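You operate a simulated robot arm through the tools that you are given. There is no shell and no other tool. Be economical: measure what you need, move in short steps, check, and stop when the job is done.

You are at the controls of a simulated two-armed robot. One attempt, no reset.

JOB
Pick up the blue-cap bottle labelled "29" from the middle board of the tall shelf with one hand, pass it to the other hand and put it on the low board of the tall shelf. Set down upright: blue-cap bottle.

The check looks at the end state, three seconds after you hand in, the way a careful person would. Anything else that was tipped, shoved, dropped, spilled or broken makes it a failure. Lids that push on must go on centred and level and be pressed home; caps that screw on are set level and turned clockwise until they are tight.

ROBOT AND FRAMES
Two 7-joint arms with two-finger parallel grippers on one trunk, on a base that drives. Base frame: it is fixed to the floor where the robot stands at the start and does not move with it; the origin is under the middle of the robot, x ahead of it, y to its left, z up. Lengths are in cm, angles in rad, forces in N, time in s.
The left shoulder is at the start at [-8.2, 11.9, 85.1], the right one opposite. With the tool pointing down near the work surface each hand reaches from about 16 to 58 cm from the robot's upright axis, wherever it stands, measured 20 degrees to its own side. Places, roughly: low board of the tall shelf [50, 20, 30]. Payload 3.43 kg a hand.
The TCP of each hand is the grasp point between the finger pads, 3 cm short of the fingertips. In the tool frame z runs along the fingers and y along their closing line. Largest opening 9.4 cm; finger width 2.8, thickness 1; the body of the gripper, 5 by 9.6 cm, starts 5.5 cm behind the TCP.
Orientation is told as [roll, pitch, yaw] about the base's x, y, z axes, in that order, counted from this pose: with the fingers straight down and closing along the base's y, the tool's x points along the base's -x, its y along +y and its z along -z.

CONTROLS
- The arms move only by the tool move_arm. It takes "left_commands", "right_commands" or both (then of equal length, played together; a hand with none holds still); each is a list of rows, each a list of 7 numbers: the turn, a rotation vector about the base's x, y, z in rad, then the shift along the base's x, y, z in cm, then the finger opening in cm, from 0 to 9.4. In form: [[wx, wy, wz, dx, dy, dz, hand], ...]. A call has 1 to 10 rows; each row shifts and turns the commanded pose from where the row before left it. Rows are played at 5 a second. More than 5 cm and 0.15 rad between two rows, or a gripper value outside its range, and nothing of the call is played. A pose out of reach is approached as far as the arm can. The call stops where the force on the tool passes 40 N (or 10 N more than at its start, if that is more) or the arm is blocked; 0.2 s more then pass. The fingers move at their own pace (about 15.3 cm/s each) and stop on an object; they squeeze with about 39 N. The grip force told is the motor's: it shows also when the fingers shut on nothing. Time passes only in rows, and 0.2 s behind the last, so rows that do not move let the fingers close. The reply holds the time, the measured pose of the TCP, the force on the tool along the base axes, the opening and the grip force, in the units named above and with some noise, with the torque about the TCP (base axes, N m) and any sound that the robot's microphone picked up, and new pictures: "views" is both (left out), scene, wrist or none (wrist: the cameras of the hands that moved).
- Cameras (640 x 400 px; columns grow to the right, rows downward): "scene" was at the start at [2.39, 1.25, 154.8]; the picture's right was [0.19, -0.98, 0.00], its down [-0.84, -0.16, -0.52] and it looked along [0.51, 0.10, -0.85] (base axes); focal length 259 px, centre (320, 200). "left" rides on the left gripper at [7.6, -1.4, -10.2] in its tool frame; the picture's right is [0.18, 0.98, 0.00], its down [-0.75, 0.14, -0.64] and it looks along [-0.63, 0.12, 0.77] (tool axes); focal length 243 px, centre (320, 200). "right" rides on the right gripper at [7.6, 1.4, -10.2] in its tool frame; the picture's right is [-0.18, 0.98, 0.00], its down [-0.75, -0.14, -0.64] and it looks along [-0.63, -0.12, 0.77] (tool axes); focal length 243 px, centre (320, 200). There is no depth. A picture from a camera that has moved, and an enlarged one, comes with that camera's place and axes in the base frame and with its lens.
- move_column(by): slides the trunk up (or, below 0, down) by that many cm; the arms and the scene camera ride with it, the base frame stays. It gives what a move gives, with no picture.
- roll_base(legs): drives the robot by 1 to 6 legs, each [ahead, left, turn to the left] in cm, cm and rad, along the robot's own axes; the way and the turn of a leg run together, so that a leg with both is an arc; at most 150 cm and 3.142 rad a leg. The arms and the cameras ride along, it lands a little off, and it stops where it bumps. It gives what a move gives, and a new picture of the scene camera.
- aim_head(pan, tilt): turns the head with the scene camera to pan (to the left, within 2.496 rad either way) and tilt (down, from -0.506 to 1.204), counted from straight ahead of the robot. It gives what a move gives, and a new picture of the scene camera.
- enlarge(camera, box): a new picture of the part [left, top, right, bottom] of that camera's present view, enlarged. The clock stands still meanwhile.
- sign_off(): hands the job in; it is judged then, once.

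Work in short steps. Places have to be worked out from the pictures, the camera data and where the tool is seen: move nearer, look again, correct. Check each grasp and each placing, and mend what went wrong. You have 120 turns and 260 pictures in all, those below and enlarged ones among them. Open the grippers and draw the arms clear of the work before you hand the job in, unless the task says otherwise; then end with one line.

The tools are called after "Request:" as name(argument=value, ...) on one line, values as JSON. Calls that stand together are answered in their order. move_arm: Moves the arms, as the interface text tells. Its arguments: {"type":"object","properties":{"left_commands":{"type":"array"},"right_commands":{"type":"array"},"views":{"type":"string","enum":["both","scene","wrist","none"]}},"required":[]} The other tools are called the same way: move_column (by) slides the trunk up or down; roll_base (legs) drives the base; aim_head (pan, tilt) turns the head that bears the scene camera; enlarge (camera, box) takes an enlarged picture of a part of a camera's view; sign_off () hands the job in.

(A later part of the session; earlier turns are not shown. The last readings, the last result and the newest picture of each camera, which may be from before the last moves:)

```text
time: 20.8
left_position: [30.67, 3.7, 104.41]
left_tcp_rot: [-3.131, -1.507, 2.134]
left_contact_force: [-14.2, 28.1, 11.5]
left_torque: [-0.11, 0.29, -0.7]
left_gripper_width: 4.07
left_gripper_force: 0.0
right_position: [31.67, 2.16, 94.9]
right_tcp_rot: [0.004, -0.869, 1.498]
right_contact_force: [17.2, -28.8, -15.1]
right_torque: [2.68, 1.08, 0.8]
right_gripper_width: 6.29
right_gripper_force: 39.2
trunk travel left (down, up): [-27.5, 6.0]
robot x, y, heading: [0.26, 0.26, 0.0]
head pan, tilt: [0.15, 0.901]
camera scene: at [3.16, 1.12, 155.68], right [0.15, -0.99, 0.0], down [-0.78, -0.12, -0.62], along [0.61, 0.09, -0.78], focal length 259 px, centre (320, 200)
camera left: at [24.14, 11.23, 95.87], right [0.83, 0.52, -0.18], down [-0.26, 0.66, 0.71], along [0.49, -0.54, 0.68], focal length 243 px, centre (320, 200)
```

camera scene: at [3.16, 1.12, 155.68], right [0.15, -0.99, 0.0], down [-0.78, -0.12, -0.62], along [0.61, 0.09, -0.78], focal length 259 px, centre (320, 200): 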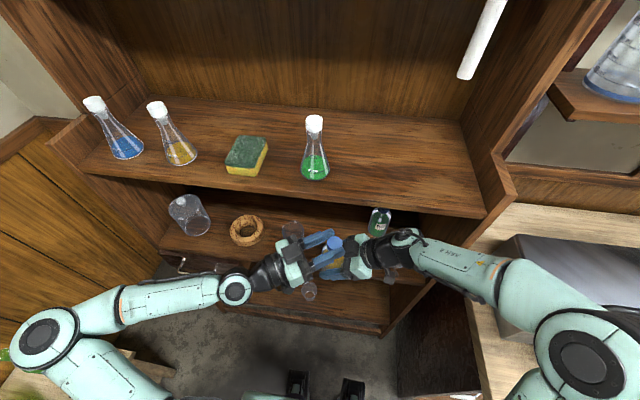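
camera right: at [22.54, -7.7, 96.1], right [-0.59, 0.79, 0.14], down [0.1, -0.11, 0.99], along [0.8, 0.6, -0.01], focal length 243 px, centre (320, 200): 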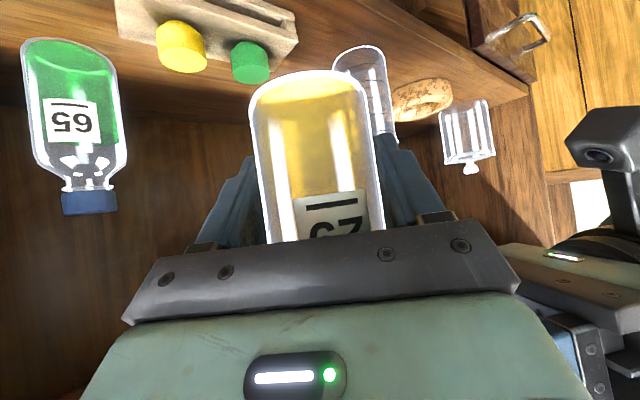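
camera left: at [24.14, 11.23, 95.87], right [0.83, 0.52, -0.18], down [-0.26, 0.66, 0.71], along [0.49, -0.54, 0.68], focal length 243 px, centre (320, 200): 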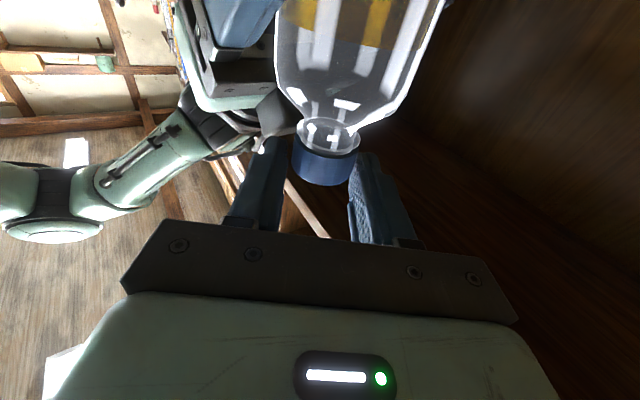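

The left fingertip presses lightly on the right mount, but the fingertips already reach past the cap's centre. I back off 0.4 cm to relieve the force, then close the left hand on the cap.

Request:
move_arm(right_commands=[[0, 0, 0, 0.22, -0.33, 0, 4], [0, 0, 0, 0, 0, 0, 4], [0, 0, 0, 0, 0, 0, 4], [0, 0, 0, 0, 0, 0, 4]], left_commands=[[0, 0, 0, 0, 0, 0, 4.2], [0, 0, 0, 0, 0, 0, 3], [0, 0, 0, 0, 0, 0, 1.5], [0, 0, 0, 0, 0, 0, 1.5]], views="both")

```text
time: 21.8
left_position: [30.62, 3.64, 104.4]
left_tcp_rot: [3.12, -1.507, 2.164]
left_contact_force: [-6.6, 2.5, 21.9]
left_torque: [-0.73, 0.05, -0.61]
left_gripper_width: 3.39
left_gripper_force: 26.9
right_position: [31.81, 2.11, 94.99]
right_tcp_rot: [0.002, -0.868, 1.506]
right_contact_force: [6.9, -2.6, -25.2]
right_torque: [0.67, 0.3, 0.56]
right_gripper_width: 6.3
right_gripper_force: 39.0
trunk travel left (down, up): [-27.5, 6.0]
robot x, y, heading: [0.03, -0.12, 0.0]
head pan, tilt: [0.15, 0.901]
camera scene: at [3.16, 1.12, 155.68], right [0.15, -0.99, 0.0], down [-0.78, -0.12, -0.62], along [0.61, 0.09, -0.78], focal length 259 px, centre (320, 200)
camera right: at [29.44, -10.52, 95.74], right [-0.97, 0.18, 0.14], down [0.14, -0.01, 0.99], along [0.18, 0.98, -0.01], focal length 243 px, centre (320, 200)
camera left: at [24.12, 11.18, 95.92], right [0.83, 0.52, -0.18], down [-0.26, 0.66, 0.71], along [0.49, -0.54, 0.68], focal length 243 px, centre (320, 200)
```

scene: 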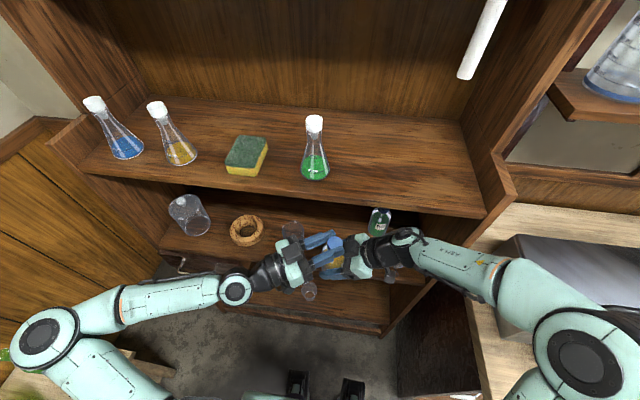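
right: 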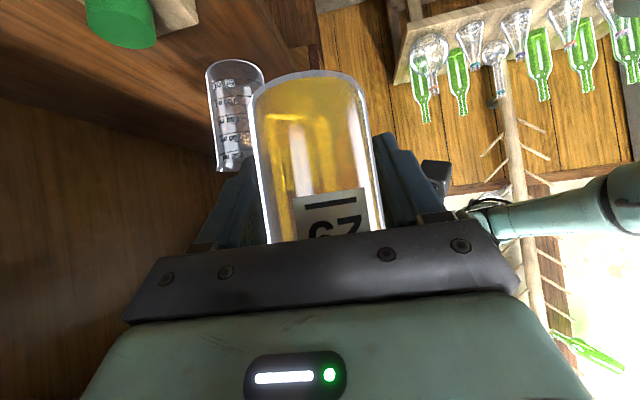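
left: 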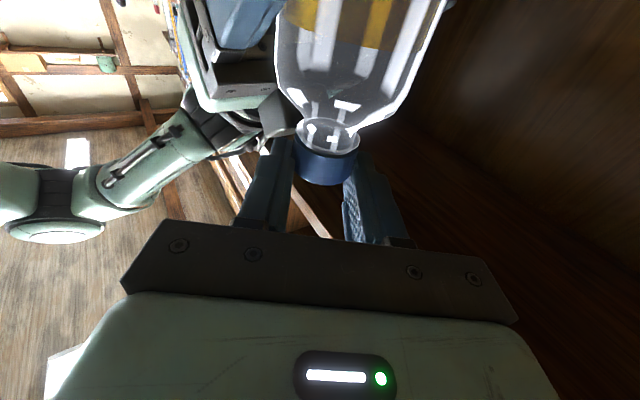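

Request:
move_arm(left_commands=[[0, 0, 0, 0, 0, 0, 1.5], [0, 0, 0, 0, 0, 0, 1.5]], views="none")

Request:
enlarge(camera="left", box=[200, 60, 440, 260])

Request:
enlarge(camera="scene", box=[260, 200, 420, 300])

```text
time: 22.4
left_position: [30.46, 3.82, 104.33]
left_tcp_rot: [3.123, -1.506, 2.163]
left_contact_force: [-4.2, -1.0, 22.4]
left_torque: [-0.82, -0.06, -0.37]
left_gripper_width: 3.29
left_gripper_force: 38.8
right_position: [31.73, 2.29, 95.15]
right_tcp_rot: [0.002, -0.871, 1.508]
right_contact_force: [2.5, 0.8, -27.1]
right_torque: [0.37, 0.09, 0.33]
right_gripper_width: 6.33
right_gripper_force: 38.5
trunk travel left (down, up): [-27.5, 6.0]
robot x, y, heading: [-0.04, 0.22, -0.001]
head pan, tilt: [0.15, 0.901]
```

```text
2.00 times, centred on (320, 160) of left
camera zoom: at [24.14, 11.2, 95.93], right [0.83, 0.52, -0.18], down [-0.26, 0.66, 0.71], along [0.49, -0.54, 0.68], focal length 485 px, centre (320, 280)
```

zoom: 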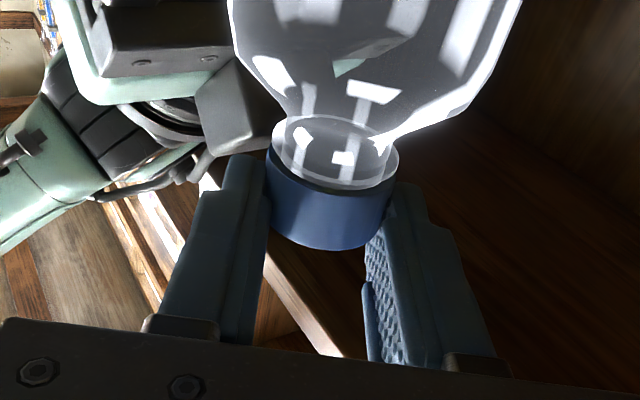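

```text
4.00 times, centred on (340, 250) of scene
camera zoom: at [3.16, 1.12, 155.68], right [0.15, -0.99, 0.0], down [-0.78, -0.12, -0.62], along [0.61, 0.09, -0.78], focal length 1035 px, centre (240, 0)
```

zoom: 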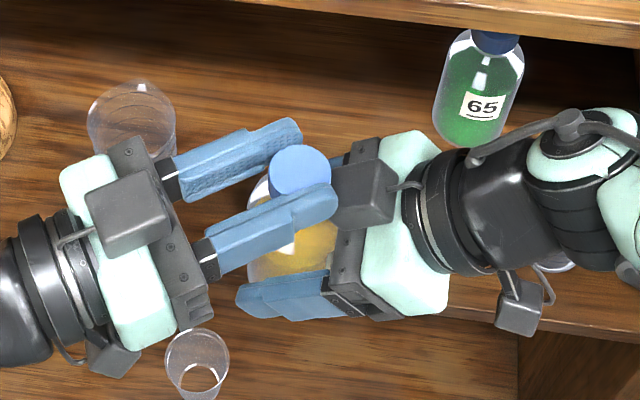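

The left hand grips the cap at 3.3 cm with 39 N, but a vertical preload of about 22 N remains between the arms. I lower the right hand slightly to relieve it.

Request:
move_arm(right_commands=[[0, 0, 0, 0, 0, -0.15, 4], [0, 0, 0, 0, 0, -0.1, 4]], views="none")

```text
time: 23.0
left_position: [30.61, 3.7, 104.18]
left_tcp_rot: [-3.128, -1.509, 2.132]
left_contact_force: [0.4, 0.5, 15.2]
left_torque: [-0.59, -0.14, -0.16]
left_gripper_width: 3.27
left_gripper_force: 39.4
right_position: [31.76, 2.36, 94.85]
right_tcp_rot: [0.002, -0.871, 1.509]
right_contact_force: [0.0, -1.3, -18.3]
right_torque: [0.43, 0.0, 0.11]
right_gripper_width: 6.29
right_gripper_force: 38.9
trunk travel left (down, up): [-27.5, 6.0]
robot x, y, heading: [-0.06, -0.0, 0.005]
head pan, tilt: [0.15, 0.901]
```

Request:
move_arm(right_commands=[[0, 0, 0, 0, 0, -0.2, 4], [0, 0, 0, 0, 0, -0.2, 4]], views="none")

```text
time: 23.6
left_position: [30.78, 3.77, 103.94]
left_tcp_rot: [-3.089, -1.512, 2.094]
left_contact_force: [1.4, 1.9, -5.0]
left_torque: [0.12, -0.27, 0.07]
left_gripper_width: 3.28
left_gripper_force: 38.9
right_position: [31.77, 2.32, 94.56]
right_tcp_rot: [-0.001, -0.871, 1.513]
right_contact_force: [-2.3, -2.6, 1.5]
right_torque: [0.29, 0.07, 0.0]
right_gripper_width: 6.29
right_gripper_force: 38.7
trunk travel left (down, up): [-27.5, 6.0]
robot x, y, heading: [-0.03, 0.19, 0.002]
head pan, tilt: [0.15, 0.901]
```

The load has moved to the left hand (-5 N, the bottle's weight). I open the right hand and retreat it horizontally.

Request:
move_arm(right_commands=[[0, 0, 0, 0, 0, 0, 7.5], [0, 0, 0, 0, 0, 0, 9.0], [0, 0, 0, 0, 0, 0, 9.0], [0, 0, 0, -0.06, -1.0, -0.1, 9.0], [0, 0, 0, -0.1, -1.5, -0.1, 9.0], [0, 0, 0, -0.1, -2, 0, 9.0], [0, 0, 0, -0.1, -2, 0, 9.0]], views="both")

```text
time: 25.2
left_position: [30.53, 3.74, 104.2]
left_tcp_rot: [-3.132, -1.508, 2.133]
left_contact_force: [0.2, 0.1, -3.5]
left_torque: [0.06, 0.03, 0.0]
left_gripper_width: 3.28
left_gripper_force: 39.1
right_position: [31.32, -4.3, 94.28]
right_tcp_rot: [0.002, -0.87, 1.509]
right_contact_force: [-0.4, 1.2, 0.2]
right_torque: [-0.01, 0.0, 0.0]
right_gripper_width: 9.0
right_gripper_force: 0.1
trunk travel left (down, up): [-27.5, 6.0]
robot x, y, heading: [-0.1, -0.23, -0.004]
head pan, tilt: [0.15, 0.901]
camera scene: at [3.15, 1.09, 155.68], right [0.15, -0.99, 0.0], down [-0.77, -0.12, -0.62], along [0.61, 0.09, -0.78], focal length 259 px, centre (320, 200)
camera right: at [29.0, -16.99, 95.02], right [-0.97, 0.18, 0.14], down [0.14, -0.01, 0.99], along [0.18, 0.98, -0.01], focal length 243 px, centre (320, 200)
```

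scene: 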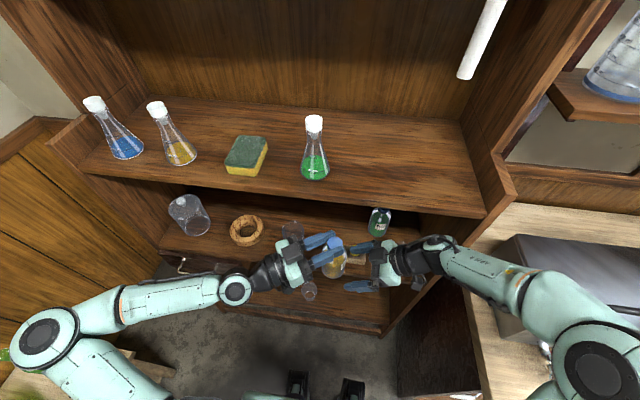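
right: 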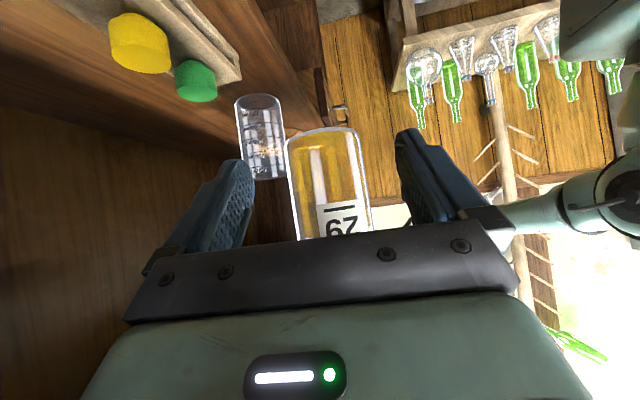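

The handover worked: the left hand alone carries 3.5 N. I retreat the right hand well away and swing it back forward.

Request:
move_arm(right_commands=[[0, 0, 0, 0, -2.5, 0, 9.0], [0, 0, 0, 0, -2.5, 0, 9.0], [0, 0, -0.1, -0.8, -1.5, 0.5, 9.0], [0, 0, -0.14, -0.8, -1.5, 0.5, 9.0], [0, 0, -0.14, -0.8, -1.2, 0.5, 9.0], [0, 0, -0.14, -0.8, -1, 0.5, 9.0], [0, 0, -0.14, -0.8, -1, 0.5, 9.0], [0, 0, -0.14, 0, -1, 0.5, 9.0], [0, 0, -0.14, 0, -1, 0.5, 9.0], [0, 0, -0.14, 0, 0, 0.5, 9.0]], views="scene")

Request:
aim_head(pan=0.5, tilt=1.1)

```text
time: 27.4
left_position: [30.62, 3.76, 104.24]
left_tcp_rot: [-3.127, -1.508, 2.128]
left_contact_force: [-0.2, -0.5, -3.3]
left_torque: [0.05, 0.03, 0.04]
left_gripper_width: 3.26
left_gripper_force: 38.5
right_position: [28.53, -17.91, 98.94]
right_tcp_rot: [0.001, -0.869, 0.427]
right_contact_force: [0.2, 0.1, 0.3]
right_torque: [-0.02, -0.01, 0.02]
right_gripper_width: 9.0
right_gripper_force: 0.1
right hand out of reach, approached as far as the arm can: row 10
trunk travel left (down, up): [-27.5, 6.0]
robot x, y, heading: [0.18, -0.23, 0.001]
head pan, tilt: [0.15, 0.901]
camera scene: at [3.17, 1.14, 155.68], right [0.15, -0.99, 0.0], down [-0.78, -0.12, -0.62], along [0.61, 0.09, -0.78], focal length 259 px, centre (320, 200)
```

scene: 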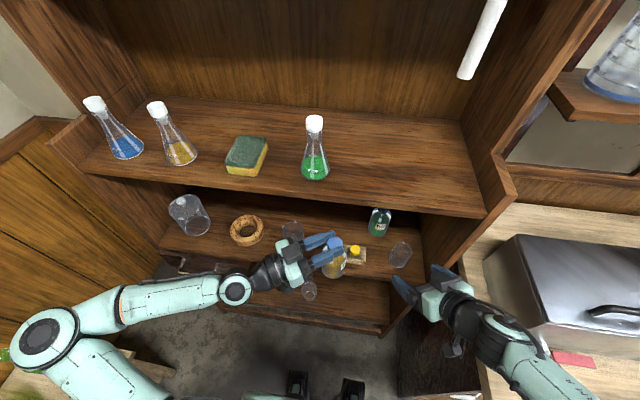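

```text
time: 28.2
left_position: [30.71, 3.67, 104.13]
left_tcp_rot: [-3.129, -1.507, 2.132]
left_contact_force: [-0.6, 0.8, -3.3]
left_torque: [0.04, 0.03, 0.02]
left_gripper_width: 3.26
left_gripper_force: 38.9
right_position: [28.42, -17.9, 98.8]
right_tcp_rot: [0.003, -0.87, 0.43]
right_contact_force: [0.9, 0.1, 0.1]
right_torque: [0.0, 0.02, 0.01]
right_gripper_width: 9.01
right_gripper_force: 0.0
trunk travel left (down, up): [-27.5, 6.0]
robot x, y, heading: [-0.54, -0.24, -0.001]
head pan, tilt: [0.499, 1.1]
camera scene: at [1.24, 3.01, 154.3], right [0.48, -0.88, 0.0], down [-0.78, -0.43, -0.45], along [0.4, 0.22, -0.89], focal length 259 px, centre (320, 200)
```

scene: 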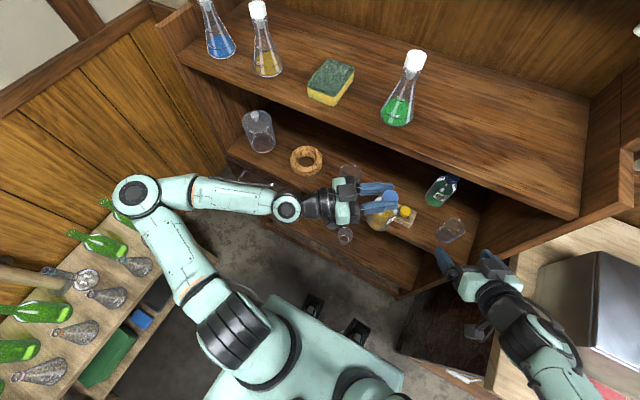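

The bottle hangs upright from the left hand. More room between robot and shelf would help the descent, so I check behind the robot before backing up.

Request:
aim_head(pan=2.45, tilt=0.8)

Request:
aim_head(pan=-2.45, tilt=0.8)

```text
time: 30.1
left_position: [30.75, 3.7, 104.14]
left_tcp_rot: [-3.129, -1.507, 2.131]
left_contact_force: [0.0, 0.4, -3.3]
left_torque: [0.07, 0.03, 0.01]
left_gripper_width: 3.29
left_gripper_force: 38.5
right_position: [28.44, -17.99, 98.76]
right_tcp_rot: [0.002, -0.869, 0.429]
right_contact_force: [0.6, -0.9, -0.6]
right_torque: [0.01, 0.0, -0.03]
right_gripper_width: 8.97
right_gripper_force: 0.1
trunk travel left (down, up): [-27.5, 6.0]
robot x, y, heading: [0.39, -0.19, 0.002]
head pan, tilt: [2.45, 0.799]
camera scene: at [-10.52, 5.14, 156.47], right [0.64, 0.77, 0.0], down [0.55, -0.46, -0.7], along [-0.54, 0.44, -0.72], focal length 259 px, centre (320, 200)
```

scene: 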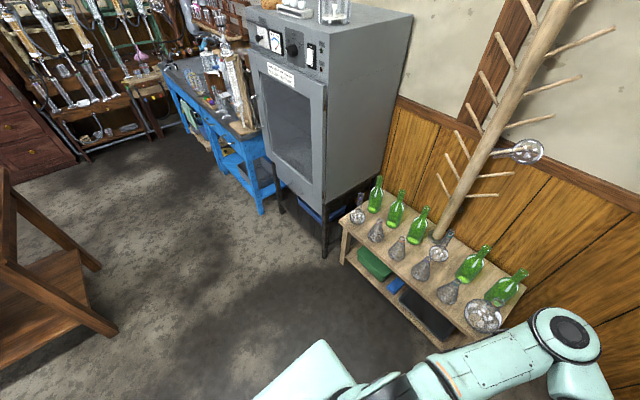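

```text
time: 34.0
left_position: [30.62, 3.67, 104.15]
left_tcp_rot: [-3.131, -1.508, 2.13]
left_contact_force: [-1.0, -0.5, -2.2]
left_torque: [0.05, 0.06, 0.0]
left_gripper_width: 3.28
left_gripper_force: 38.7
right_position: [28.38, -17.84, 98.85]
right_tcp_rot: [0.001, -0.869, 0.428]
right_contact_force: [1.1, -1.0, 0.3]
right_torque: [0.03, 0.02, -0.02]
right_gripper_width: 8.98
right_gripper_force: 0.2
trunk travel left (down, up): [-27.5, 6.0]
robot x, y, heading: [-0.22, -0.02, 0.004]
head pan, tilt: [-2.45, 0.799]
camera scene: at [-10.52, -5.15, 156.47], right [-0.64, 0.77, 0.0], down [0.55, 0.46, -0.7], along [-0.54, -0.44, -0.72], focal length 259 px, centre (320, 200)
```

scene: 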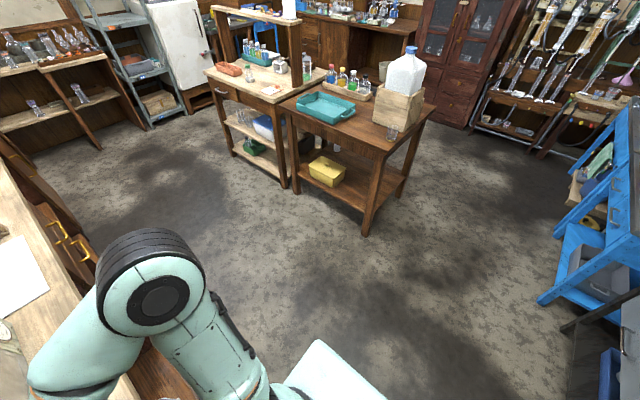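

Behind is clear. I back up 20 cm.

Request:
roll_base(legs=[[-20, 0, 0]])

Request:
aim_head(pan=0.35, tilt=0.85)

```text
time: 35.6
left_position: [10.57, 3.73, 104.25]
left_tcp_rot: [-3.135, -1.508, 2.135]
left_contact_force: [-0.4, -0.2, -3.0]
left_torque: [0.05, 0.05, -0.03]
left_gripper_width: 3.31
left_gripper_force: 39.0
right_position: [8.3, -17.94, 98.92]
right_tcp_rot: [0.0, -0.869, 0.429]
right_contact_force: [-0.7, 0.0, 0.8]
right_torque: [-0.01, -0.02, 0.04]
right_gripper_width: 9.01
right_gripper_force: 0.1
trunk travel left (down, up): [-27.5, 6.0]
robot x, y, heading: [-19.97, -0.12, 0.0]
head pan, tilt: [-2.45, 0.799]
camera scene: at [-30.6, -5.13, 156.47], right [-0.64, 0.77, 0.0], down [0.55, 0.46, -0.7], along [-0.54, -0.44, -0.72], focal length 259 px, centre (320, 200)
```

scene: 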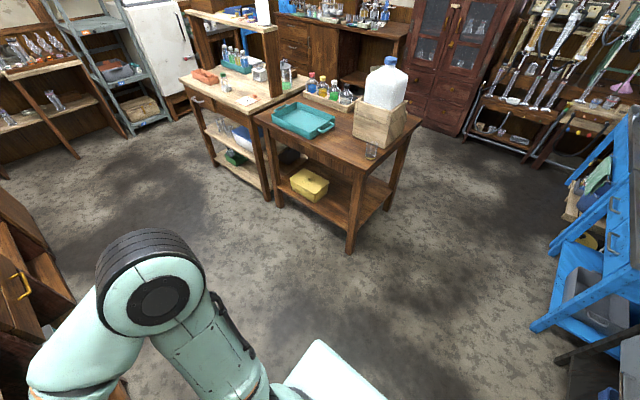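

```text
time: 38.0
left_position: [10.55, 3.65, 104.22]
left_tcp_rot: [-3.128, -1.509, 2.129]
left_contact_force: [0.2, 0.4, -3.5]
left_torque: [0.08, 0.07, 0.0]
left_gripper_width: 3.29
left_gripper_force: 38.9
right_position: [8.35, -17.91, 98.8]
right_tcp_rot: [0.002, -0.869, 0.429]
right_contact_force: [-0.3, -0.9, -0.3]
right_torque: [0.04, 0.02, -0.01]
right_gripper_width: 9.0
right_gripper_force: 0.1
trunk travel left (down, up): [-27.5, 6.0]
robot x, y, heading: [-19.93, -0.16, -0.003]
head pan, tilt: [0.351, 0.85]
camera scene: at [-16.98, 2.68, 156.07], right [0.34, -0.94, 0.0], down [-0.71, -0.26, -0.66], along [0.62, 0.23, -0.75], focal length 259 px, centre (320, 200)
```

scene: 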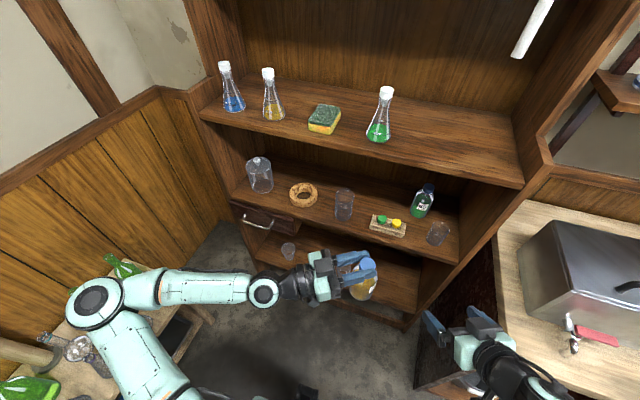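

Now there is room. I yaw the left hand to face the shelf while moving left to about (19, 22), keeping the height.

Request:
move_arm(left_commands=[[0, 0, 0.125, 1, 2.2, 0, 1.5], [0, 0, 0.125, 1, 2.2, 0, 1.5], [0, 0, 0.125, 1, 2.2, 0, 1.5], [0, 0, 0.125, 1, 2.2, 0, 1.5], [0, 0, 0.125, 1, 2.2, 0, 1.5], [0, 0, 0.125, 1, 2.2, 0, 1.5], [0, 0, 0.125, 1, 2.2, 0, 1.5], [0, 0, 0.125, 1, 2.2, 0, 1.5]], views="scene")

```text
time: 39.9
left_position: [19.94, 21.71, 104.32]
left_tcp_rot: [-3.125, -1.509, 3.127]
left_contact_force: [0.6, 0.7, -3.7]
left_torque: [0.01, 0.03, -0.03]
left_gripper_width: 3.29
left_gripper_force: 39.1
left hand out of reach, approached as far as the arm can: row 2, 3, 4
right_position: [8.4, -17.84, 98.95]
right_tcp_rot: [0.001, -0.868, 0.427]
right_contact_force: [0.1, 0.4, -0.2]
right_torque: [0.04, -0.03, 0.0]
right_gripper_width: 8.99
right_gripper_force: 0.0
trunk travel left (down, up): [-27.5, 6.0]
robot x, y, heading: [-19.88, 0.08, 0.001]
head pan, tilt: [0.351, 0.85]
camera scene: at [-16.94, 2.71, 156.06], right [0.34, -0.94, 0.0], down [-0.71, -0.26, -0.66], along [0.62, 0.23, -0.75], focal length 259 px, centre (320, 200)
```

scene: 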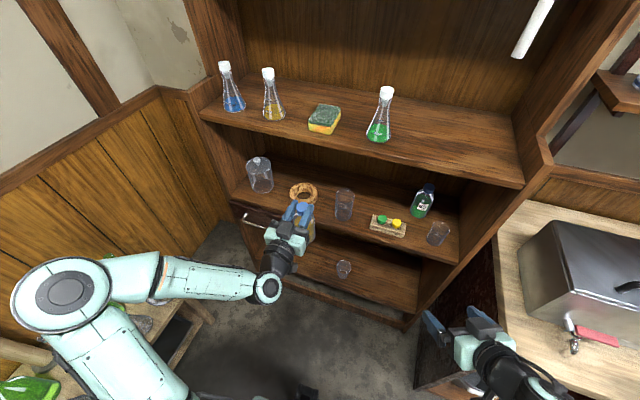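

The left hand faces the shelf. I start lowering in steps, watching the left elbow against the glassware rack.

Request:
move_arm(left_commands=[[0, 0, 0, 0.3, 0.2, -4, 1.5], [0, 0, 0, 0.3, 0.2, -4, 1.5], [0, 0, 0, 0.3, 0.2, -4, 1.5], [0, 0, 0, 0.3, 0.2, -4, 1.5], [0, 0, 0, 0.3, 0.2, -4, 1.5]], views="scene")

```text
time: 41.0
left_position: [21.38, 22.52, 84.5]
left_tcp_rot: [-3.131, -1.508, 3.134]
left_contact_force: [-0.5, 1.2, -3.8]
left_torque: [0.0, 0.01, 0.03]
left_gripper_width: 3.28
left_gripper_force: 38.7
right_position: [8.43, -17.76, 98.86]
right_tcp_rot: [0.001, -0.87, 0.428]
right_contact_force: [-0.3, -0.4, -0.6]
right_torque: [-0.03, 0.0, 0.01]
right_gripper_width: 8.97
right_gripper_force: 0.0
trunk travel left (down, up): [-27.5, 6.0]
robot x, y, heading: [-19.91, -0.03, 0.002]
head pan, tilt: [0.351, 0.85]
camera scene: at [-16.98, 2.74, 156.06], right [0.34, -0.94, 0.0], down [-0.71, -0.26, -0.66], along [0.62, 0.23, -0.75], focal length 259 px, centre (320, 200)
```

scene: 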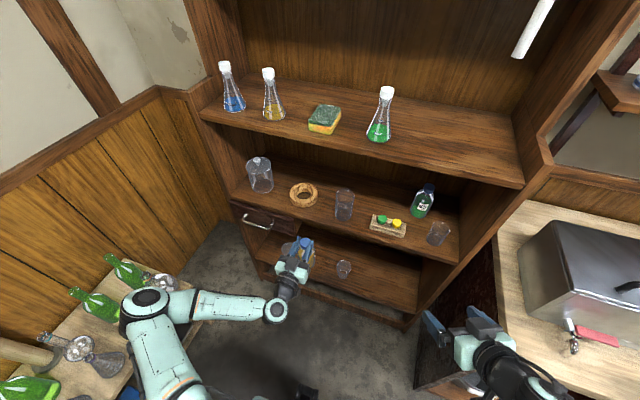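

Clear so far. I continue down to about z 64.

Request:
move_arm(left_commands=[[0, 0, 0, 0, 0.2, -4, 1.5], [0, 0, 0, 0, 0.2, -4, 1.5], [0, 0, 0, 0, 0.2, -4, 1.5], [0, 0, 0, 0, 0.2, -4, 1.5], [0, 0, 0, 0, 0.2, -4, 1.5]], views="both")

```text
time: 42.2
left_position: [21.69, 24.37, 68.05]
left_tcp_rot: [-3.123, -1.507, 3.126]
left_contact_force: [0.5, 0.5, -2.9]
left_torque: [0.0, 0.06, 0.0]
left_gripper_width: 3.27
left_gripper_force: 38.7
left hand out of reach, approached as far as the arm can: row 5
right_position: [8.34, -17.98, 98.88]
right_tcp_rot: [0.001, -0.87, 0.427]
right_contact_force: [-0.8, 0.0, 0.6]
right_torque: [-0.02, 0.02, 0.0]
right_gripper_width: 9.0
right_gripper_force: 0.1
trunk travel left (down, up): [-27.5, 6.0]
robot x, y, heading: [-19.76, 0.39, -0.004]
head pan, tilt: [0.351, 0.85]
camera scene: at [-17.0, 2.74, 156.06], right [0.34, -0.94, 0.0], down [-0.71, -0.26, -0.66], along [0.62, 0.23, -0.75], focal length 259 px, centre (320, 200)
camera left: at [12.06, 23.11, 59.6], right [0.01, 0.98, -0.18], down [-0.69, 0.14, 0.71], along [0.73, 0.12, 0.68], focal length 243 px, centre (320, 200)
```

scene: 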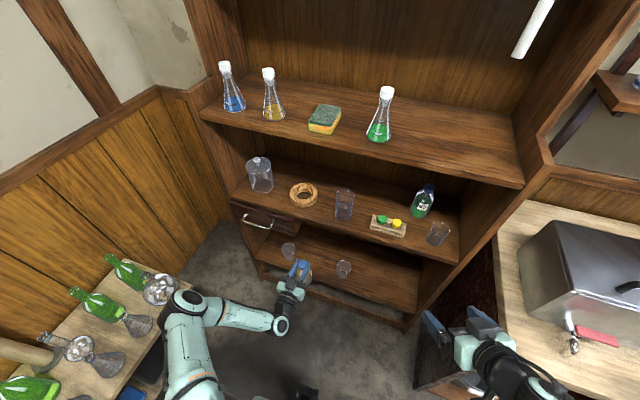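
left: 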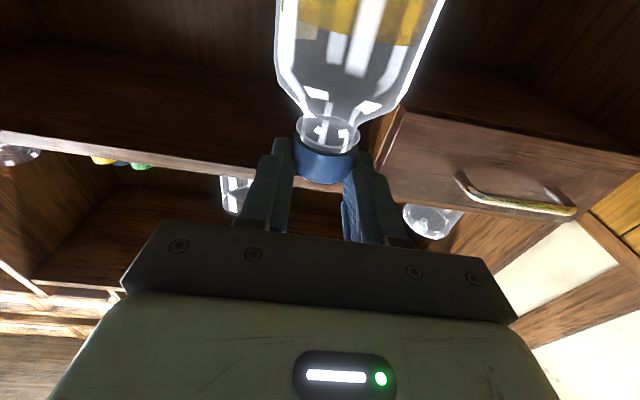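

The arm can't go lower with a level tool, so the trunk must lower about 23 cm. First I check the right side, where the right arm's elbow sits near the bench.

Request:
aim_head(pan=-1.0, tilt=0.9)

Request:
aim_head(pan=1.1, tilt=1.0)

```text
time: 43.8
left_position: [21.79, 24.44, 67.92]
left_tcp_rot: [-3.131, -1.509, 3.132]
left_contact_force: [-0.1, -0.9, -2.8]
left_torque: [-0.01, 0.07, -0.02]
left_gripper_width: 3.29
left_gripper_force: 38.8
right_position: [8.35, -17.85, 98.83]
right_tcp_rot: [0.0, -0.869, 0.428]
right_contact_force: [-0.5, -0.2, 0.1]
right_torque: [-0.02, -0.04, 0.0]
right_gripper_width: 9.02
right_gripper_force: 0.0
trunk travel left (down, up): [-27.5, 6.0]
robot x, y, heading: [-19.89, -0.06, -0.007]
head pan, tilt: [-1.0, 0.901]
camera scene: at [-20.24, -6.33, 155.68], right [-0.84, -0.54, 0.0], down [-0.42, 0.66, -0.62], along [0.34, -0.52, -0.78], focal length 259 px, centre (320, 200)
```

scene: 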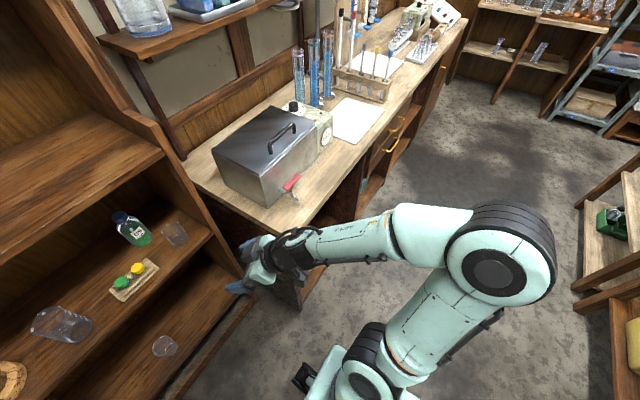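

```text
time: 45.8
left_position: [21.8, 24.35, 67.97]
left_tcp_rot: [-3.13, -1.51, 3.132]
left_contact_force: [-1.1, 0.0, -2.5]
left_torque: [0.02, 0.05, -0.01]
left_gripper_width: 3.28
left_gripper_force: 38.8
right_position: [8.57, -17.92, 98.91]
right_tcp_rot: [0.003, -0.868, 0.428]
right_contact_force: [-0.4, -0.1, 0.1]
right_torque: [0.01, -0.03, -0.01]
right_gripper_width: 9.01
right_gripper_force: 0.1
trunk travel left (down, up): [-27.5, 6.0]
robot x, y, heading: [-20.0, 0.29, -0.005]
head pan, tilt: [1.1, 1.0]
camera scene: at [-21.14, 6.22, 154.95], right [0.89, -0.46, 0.0], down [-0.38, -0.75, -0.54], along [0.25, 0.48, -0.84], focal length 259 px, centre (320, 200)
```

scene: 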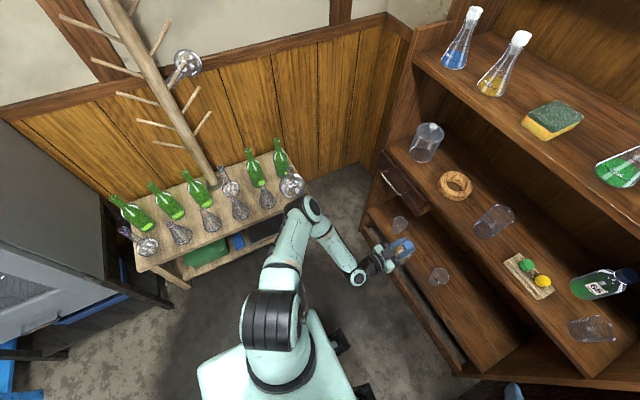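

Both elbows have clearance: the left elbow is near (-4, 48, 81), the nearest glassware on the rack is at y ≈ 80, and the right elbow is over open floor. I lower the trunk 16 cm.

Request:
move_column(by=-16)

Request:
aim_head(pan=0.6, tilt=0.75)

```text
time: 47.6
left_position: [21.85, 24.7, 52.19]
left_tcp_rot: [-3.136, -1.507, 3.136]
left_contact_force: [-0.4, 0.0, -3.2]
left_torque: [0.01, 0.08, -0.03]
left_gripper_width: 3.27
left_gripper_force: 39.1
right_position: [8.42, -17.9, 82.93]
right_tcp_rot: [0.001, -0.869, 0.428]
right_contact_force: [-0.2, -0.5, -0.2]
right_torque: [-0.01, -0.03, -0.04]
right_gripper_width: 9.0
right_gripper_force: 0.1
trunk travel left (down, up): [-11.5, 22.0]
robot x, y, heading: [-19.92, 0.26, 0.003]
head pan, tilt: [1.1, 1.0]
```

```text
time: 48.5
left_position: [21.99, 24.55, 52.03]
left_tcp_rot: [-3.13, -1.508, 3.13]
left_contact_force: [-0.4, -0.1, -2.3]
left_torque: [0.04, 0.03, -0.02]
left_gripper_width: 3.3
left_gripper_force: 38.8
right_position: [8.28, -17.97, 82.9]
right_tcp_rot: [0.002, -0.869, 0.427]
right_contact_force: [-0.5, -0.4, -0.1]
right_torque: [0.0, -0.02, -0.01]
right_gripper_width: 9.03
right_gripper_force: 0.2
trunk travel left (down, up): [-11.5, 22.0]
robot x, y, heading: [-20.22, 0.11, 0.002]
head pan, tilt: [0.6, 0.75]
camera scene: at [-15.86, 4.7, 140.73], right [0.56, -0.83, 0.0], down [-0.56, -0.39, -0.73], along [0.6, 0.41, -0.68], focal length 259 px, centre (320, 200)
```

scene: 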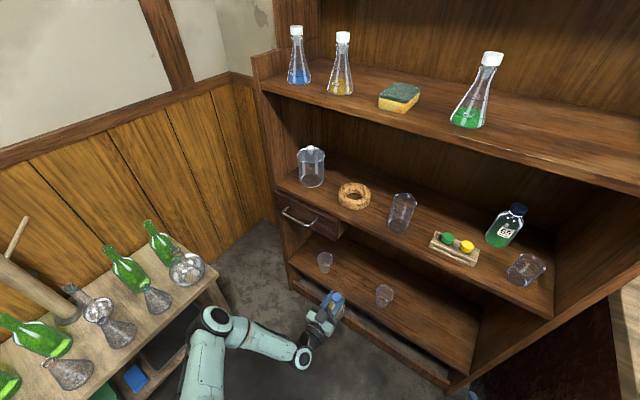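

Request:
enlarge(camera="scene", box=[260, 220, 500, 390])

Request:
enlarge(camera="left", box=[0, 0, 640, 400])

```text
2.35 times, centred on (380, 305) of scene
camera zoom: at [-15.86, 4.7, 140.73], right [0.56, -0.83, 0.0], down [-0.56, -0.39, -0.73], along [0.6, 0.41, -0.68], focal length 609 px, centre (179, -47)
```

zoom: 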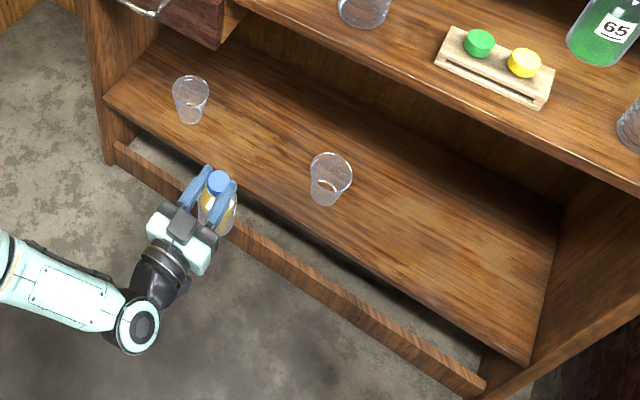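

```text
1.00 times, centred on (320, 200) of left (not enlarged: the box is as wide or as high as the picture)
camera zoom: at [12.12, 23.21, 43.74], right [0.01, 0.98, -0.18], down [-0.69, 0.14, 0.71], along [0.73, 0.12, 0.68], focal length 243 px, centre (320, 200)
```

zoom: 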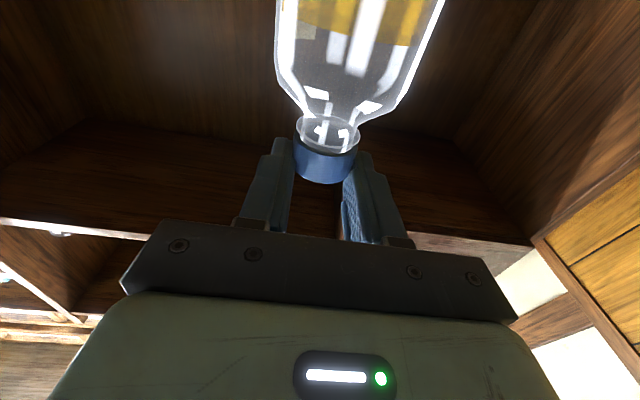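

The low board's front edge is at x ≈ 34, with beakers at about (42, 11) and (42, 41), so (42, 26) is free. I move the bottle in over the board with its base about 7 cm above.

Request:
move_arm(left_commands=[[0, 0, 0, 3, 0.25, 0, 1.5], [0, 0, 0, 3, 0.25, 0, 1.5], [0, 0, 0, 3, 0.25, 0, 1.5], [0, 0, 0, 3, 0.25, 0, 1.5], [0, 0, 0, 3, 0.25, 0, 1.5], [0, 0, 0, 3, 0.25, 0, 1.5]], views="both")

Request:
enlarge(camera="scene", box=[260, 220, 500, 390])

```text
time: 49.9
left_position: [35.42, 28.63, 56.53]
left_tcp_rot: [-3.124, -1.511, 3.127]
left_contact_force: [-0.5, 0.3, -2.4]
left_torque: [0.02, 0.11, 0.0]
left_gripper_width: 3.27
left_gripper_force: 39.8
left hand out of reach, approached as far as the arm can: row 3, 4, 5, 6
right_position: [8.36, -17.93, 82.86]
right_tcp_rot: [0.001, -0.867, 0.428]
right_contact_force: [0.6, 0.5, 0.1]
right_torque: [-0.02, 0.0, 0.01]
right_gripper_width: 9.0
right_gripper_force: 0.1
trunk travel left (down, up): [-11.5, 22.0]
robot x, y, heading: [-20.23, -0.22, -0.006]
head pan, tilt: [0.6, 0.75]
camera scene: at [-15.84, 4.69, 140.73], right [0.56, -0.83, 0.0], down [-0.56, -0.38, -0.73], along [0.6, 0.41, -0.68], focal length 259 px, centre (320, 200)
camera left: at [25.66, 27.37, 48.14], right [0.01, 0.98, -0.18], down [-0.69, 0.14, 0.71], along [0.73, 0.12, 0.68], focal length 243 px, centre (320, 200)
```

scene: 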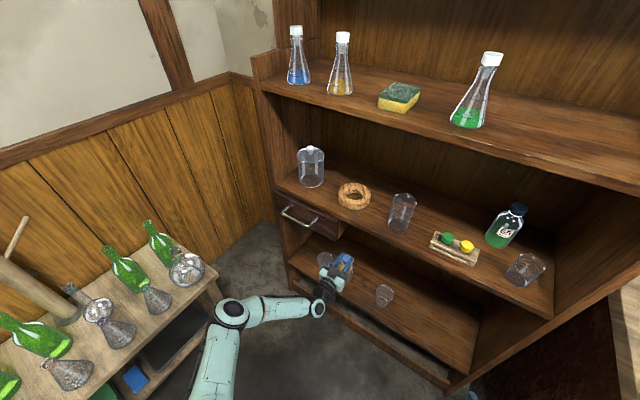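
left: 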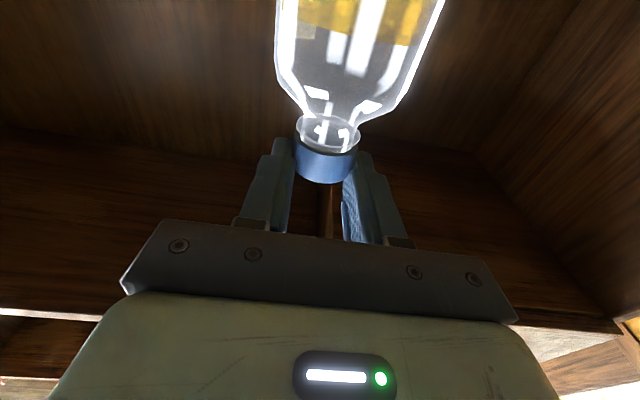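

```text
2.35 times, centred on (380, 305) of scene
camera zoom: at [-15.84, 4.69, 140.73], right [0.56, -0.83, 0.0], down [-0.56, -0.38, -0.73], along [0.6, 0.41, -0.68], focal length 609 px, centre (179, -47)
```

zoom: 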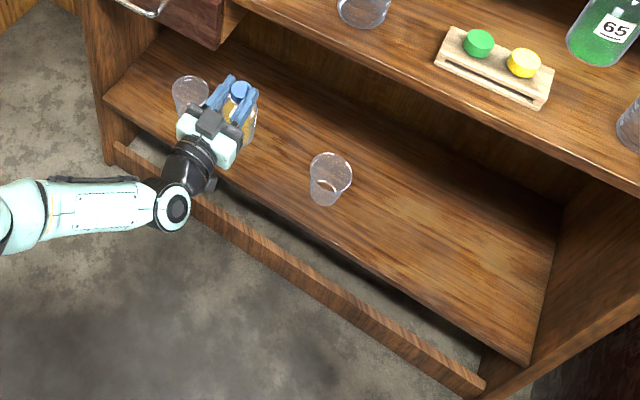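

The arm can't extend forward at this height, so I retract it to the previous pose and drive the base forward instead.

Request:
move_arm(left_commands=[[0, 0, 0, -2.7, -0.7, 0, 1.5], [0, 0, 0, -2.7, -0.7, 0, 1.5], [0, 0, 0, -2.7, -0.7, -0.5, 1.5], [0, 0, 0, -2.7, -0.7, -1.5, 1.5], [0, 0, 0, -2.7, -0.7, -1.5, 1.5], [0, 0, 0, 0, 0, -1, 1.5]], views="none")

```text
time: 51.3
left_position: [21.83, 25.26, 51.84]
left_tcp_rot: [-3.132, -1.507, 3.133]
left_contact_force: [0.7, 0.3, -3.5]
left_torque: [0.0, 0.06, -0.01]
left_gripper_width: 3.28
left_gripper_force: 38.6
right_position: [8.46, -17.96, 82.97]
right_tcp_rot: [0.002, -0.869, 0.427]
right_contact_force: [-0.4, 0.6, -0.4]
right_torque: [-0.01, -0.03, -0.05]
right_gripper_width: 9.0
right_gripper_force: 0.0
trunk travel left (down, up): [-11.5, 22.0]
robot x, y, heading: [-20.02, -0.1, -0.005]
head pan, tilt: [0.6, 0.75]
```

The hand is back at (21.8, 25.3, 51.8). I drive forward 14 cm first and check.

Request:
roll_base(legs=[[14, 0, 0]])

Request:
enlarge(camera="scene", box=[220, 200, 500, 400])

```text
time: 52.6
left_position: [35.79, 25.26, 51.88]
left_tcp_rot: [-3.129, -1.51, 3.129]
left_contact_force: [0.4, 0.1, -3.2]
left_torque: [0.02, 0.07, 0.03]
left_gripper_width: 3.28
left_gripper_force: 39.4
right_position: [22.64, -17.89, 82.86]
right_tcp_rot: [0.001, -0.871, 0.426]
right_contact_force: [0.9, -0.1, 0.3]
right_torque: [0.0, -0.02, 0.02]
right_gripper_width: 9.0
right_gripper_force: 0.0
trunk travel left (down, up): [-11.5, 22.0]
robot x, y, heading: [-6.05, -0.03, -0.006]
head pan, tilt: [0.6, 0.75]
camera scene: at [-1.7, 4.67, 140.73], right [0.56, -0.83, 0.0], down [-0.56, -0.38, -0.73], along [0.6, 0.41, -0.68], focal length 259 px, centre (320, 200)
```

scene: 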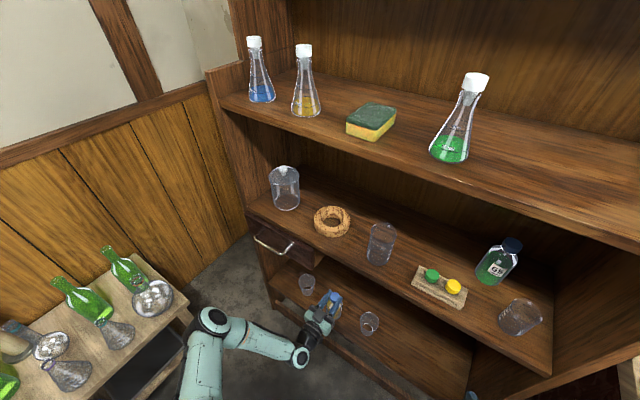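

```text
2.00 times, centred on (360, 300) of scene
camera zoom: at [-1.7, 4.67, 140.73], right [0.56, -0.83, 0.0], down [-0.56, -0.38, -0.73], along [0.6, 0.41, -0.68], focal length 518 px, centre (240, 0)
```

zoom: 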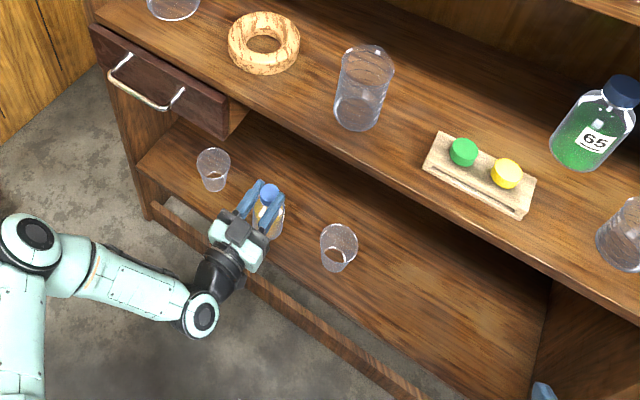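

Board z is about 29–30, with beakers at (42, 11) and (42, 41.5). I drive 4 cm more, putting the bottle centre at about (42, 25.5).

Request:
roll_base(legs=[[4, 0, 0]])

Request:
move_column(by=-5)

Request:
enlarge(camera="scene", box=[220, 200, 460, 400])

```text
time: 53.5
left_position: [39.79, 25.34, 51.79]
left_tcp_rot: [-3.13, -1.51, 3.13]
left_contact_force: [0.4, 0.2, -3.0]
left_torque: [-0.02, 0.05, -0.01]
left_gripper_width: 3.28
left_gripper_force: 39.1
right_position: [26.35, -18.12, 82.92]
right_tcp_rot: [0.003, -0.869, 0.428]
right_contact_force: [-0.2, -0.7, -0.2]
right_torque: [-0.01, 0.0, 0.02]
right_gripper_width: 8.99
right_gripper_force: 0.0
trunk travel left (down, up): [-11.5, 22.0]
robot x, y, heading: [-1.87, 0.03, 0.002]
head pan, tilt: [0.6, 0.75]
camera scene: at [2.25, 4.67, 140.73], right [0.56, -0.83, 0.0], down [-0.56, -0.38, -0.73], along [0.6, 0.41, -0.68], focal length 259 px, centre (320, 200)
```

scene: 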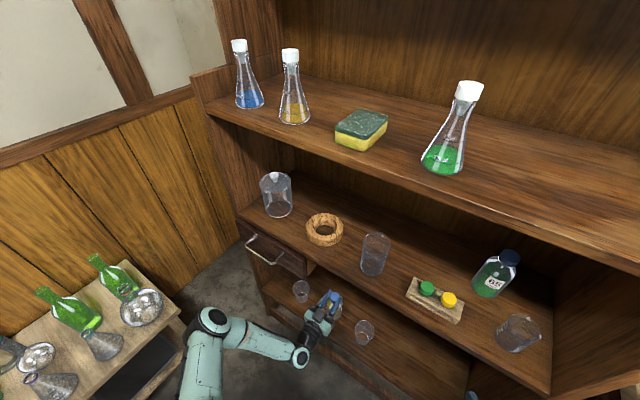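

```text
time: 54.4
left_position: [39.78, 25.32, 46.94]
left_tcp_rot: [-3.124, -1.508, 3.125]
left_contact_force: [0.3, 0.3, -2.7]
left_torque: [-0.02, 0.07, 0.01]
left_gripper_width: 3.32
left_gripper_force: 39.1
right_position: [26.32, -18.04, 77.91]
right_tcp_rot: [0.001, -0.869, 0.425]
right_contact_force: [0.8, -0.3, 0.1]
right_torque: [0.03, 0.0, 0.01]
right_gripper_width: 9.01
right_gripper_force: 0.1
trunk travel left (down, up): [-6.5, 27.0]
robot x, y, heading: [-2.21, 0.23, 0.004]
head pan, tilt: [0.6, 0.75]
```

```text
2.00 times, centred on (340, 300) of scene
camera zoom: at [3.84, 4.66, 135.15], right [0.56, -0.83, 0.0], down [-0.56, -0.38, -0.73], along [0.6, 0.41, -0.68], focal length 518 px, centre (280, 0)
```

zoom: 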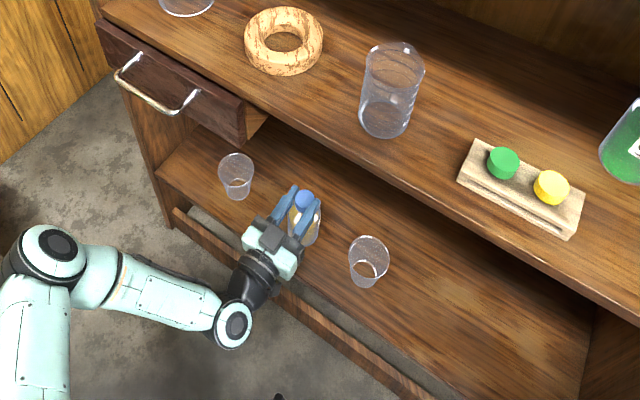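

The base is about 2–3 cm above the board. I lower in small trunk steps, watching the force.

Request:
move_column(by=-1.5)

Request:
move_column(by=-0.5)

```text
time: 55.1
left_position: [39.83, 25.33, 45.36]
left_tcp_rot: [-3.126, -1.507, 3.127]
left_contact_force: [0.8, -0.3, -2.6]
left_torque: [0.01, 0.07, 0.02]
left_gripper_width: 3.3
left_gripper_force: 39.1
right_position: [26.27, -18.01, 76.34]
right_tcp_rot: [0.003, -0.868, 0.427]
right_contact_force: [0.6, 1.0, 0.2]
right_torque: [0.0, -0.01, -0.02]
right_gripper_width: 9.0
right_gripper_force: 0.1
trunk travel left (down, up): [-5.0, 28.5]
robot x, y, heading: [-2.03, -0.18, -0.001]
head pan, tilt: [0.6, 0.75]
```

```text
time: 55.6
left_position: [39.78, 25.21, 44.92]
left_tcp_rot: [-3.131, -1.509, 3.131]
left_contact_force: [0.3, -0.9, -2.6]
left_torque: [0.01, 0.05, -0.04]
left_gripper_width: 3.26
left_gripper_force: 39.0
right_position: [26.47, -17.91, 75.84]
right_tcp_rot: [0.001, -0.869, 0.425]
right_contact_force: [0.3, 0.9, 0.0]
right_torque: [-0.05, 0.01, -0.02]
right_gripper_width: 9.01
right_gripper_force: 0.1
trunk travel left (down, up): [-4.5, 29.0]
robot x, y, heading: [-1.96, 0.1, -0.003]
head pan, tilt: [0.6, 0.75]
```

No contact yet, so I continue in small steps.

Request:
move_column(by=-0.4)

Request:
move_column(by=-0.3)

Request:
move_column(by=-0.3)

```text
time: 56.1
left_position: [39.83, 25.32, 44.48]
left_tcp_rot: [-3.131, -1.508, 3.13]
left_contact_force: [0.6, 0.4, -2.7]
left_torque: [0.03, 0.1, -0.04]
left_gripper_width: 3.28
left_gripper_force: 38.8
right_position: [26.34, -18.01, 75.47]
right_tcp_rot: [0.0, -0.868, 0.426]
right_contact_force: [-0.6, -1.3, -0.4]
right_torque: [0.0, -0.02, 0.03]
right_gripper_width: 9.01
right_gripper_force: 0.2
trunk travel left (down, up): [-4.1, 29.4]
robot x, y, heading: [-1.73, -0.41, 0.001]
head pan, tilt: [0.6, 0.75]
```

```text
time: 56.6
left_position: [39.8, 25.24, 44.22]
left_tcp_rot: [-3.133, -1.504, 3.13]
left_contact_force: [-0.6, 0.1, 0.7]
left_torque: [0.0, 0.08, -0.03]
left_gripper_width: 3.28
left_gripper_force: 38.2
right_position: [26.32, -17.99, 75.2]
right_tcp_rot: [0.002, -0.87, 0.426]
right_contact_force: [0.1, 0.4, 1.0]
right_torque: [-0.01, -0.01, 0.02]
right_gripper_width: 8.99
right_gripper_force: 0.0
trunk travel left (down, up): [-3.8, 29.7]
robot x, y, heading: [-1.83, -0.0, -0.001]
head pan, tilt: [0.6, 0.75]
```

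```text
time: 57.2
left_position: [39.93, 25.11, 44.18]
left_tcp_rot: [3.139, -1.502, -3.14]
left_contact_force: [-0.9, 0.1, 17.7]
left_torque: [0.08, 0.26, -0.01]
left_gripper_width: 3.28
left_gripper_force: 38.4
right_position: [26.33, -18.03, 74.94]
right_tcp_rot: [0.001, -0.873, 0.425]
right_contact_force: [0.1, -0.3, -0.1]
right_torque: [0.01, -0.01, -0.01]
right_gripper_width: 8.99
right_gripper_force: 0.0
trunk travel left (down, up): [-3.5, 30.0]
robot x, y, heading: [-1.88, -0.1, 0.0]
head pan, tilt: [0.6, 0.75]
```

Contact: 18 N upward on the hand. I relieve it slightly and check upright before opening.

Request:
move_column(by=0.2)

Request:
enlarge(camera="scene", box=[280, 260, 400, 370])

```text
time: 57.7
left_position: [39.88, 25.13, 44.15]
left_tcp_rot: [-3.139, -1.506, 3.141]
left_contact_force: [4.1, 0.4, 13.2]
left_torque: [-0.04, -0.51, 0.0]
left_gripper_width: 3.3
left_gripper_force: 39.3
right_position: [26.35, -17.99, 75.16]
right_tcp_rot: [0.001, -0.868, 0.426]
right_contact_force: [0.3, 0.1, -0.7]
right_torque: [0.0, -0.03, 0.01]
right_gripper_width: 8.98
right_gripper_force: 0.0
trunk travel left (down, up): [-3.7, 29.8]
robot x, y, heading: [-2.07, 0.38, 0.002]
head pan, tilt: [0.6, 0.75]
```

```text
3.64 times, centred on (340, 315) of scene
camera zoom: at [4.71, 4.6, 132.19], right [0.56, -0.83, 0.0], down [-0.56, -0.38, -0.73], along [0.6, 0.41, -0.68], focal length 941 px, centre (247, -218)
```

zoom: 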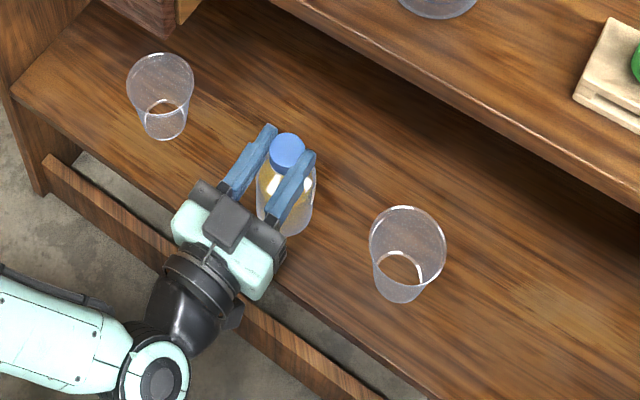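

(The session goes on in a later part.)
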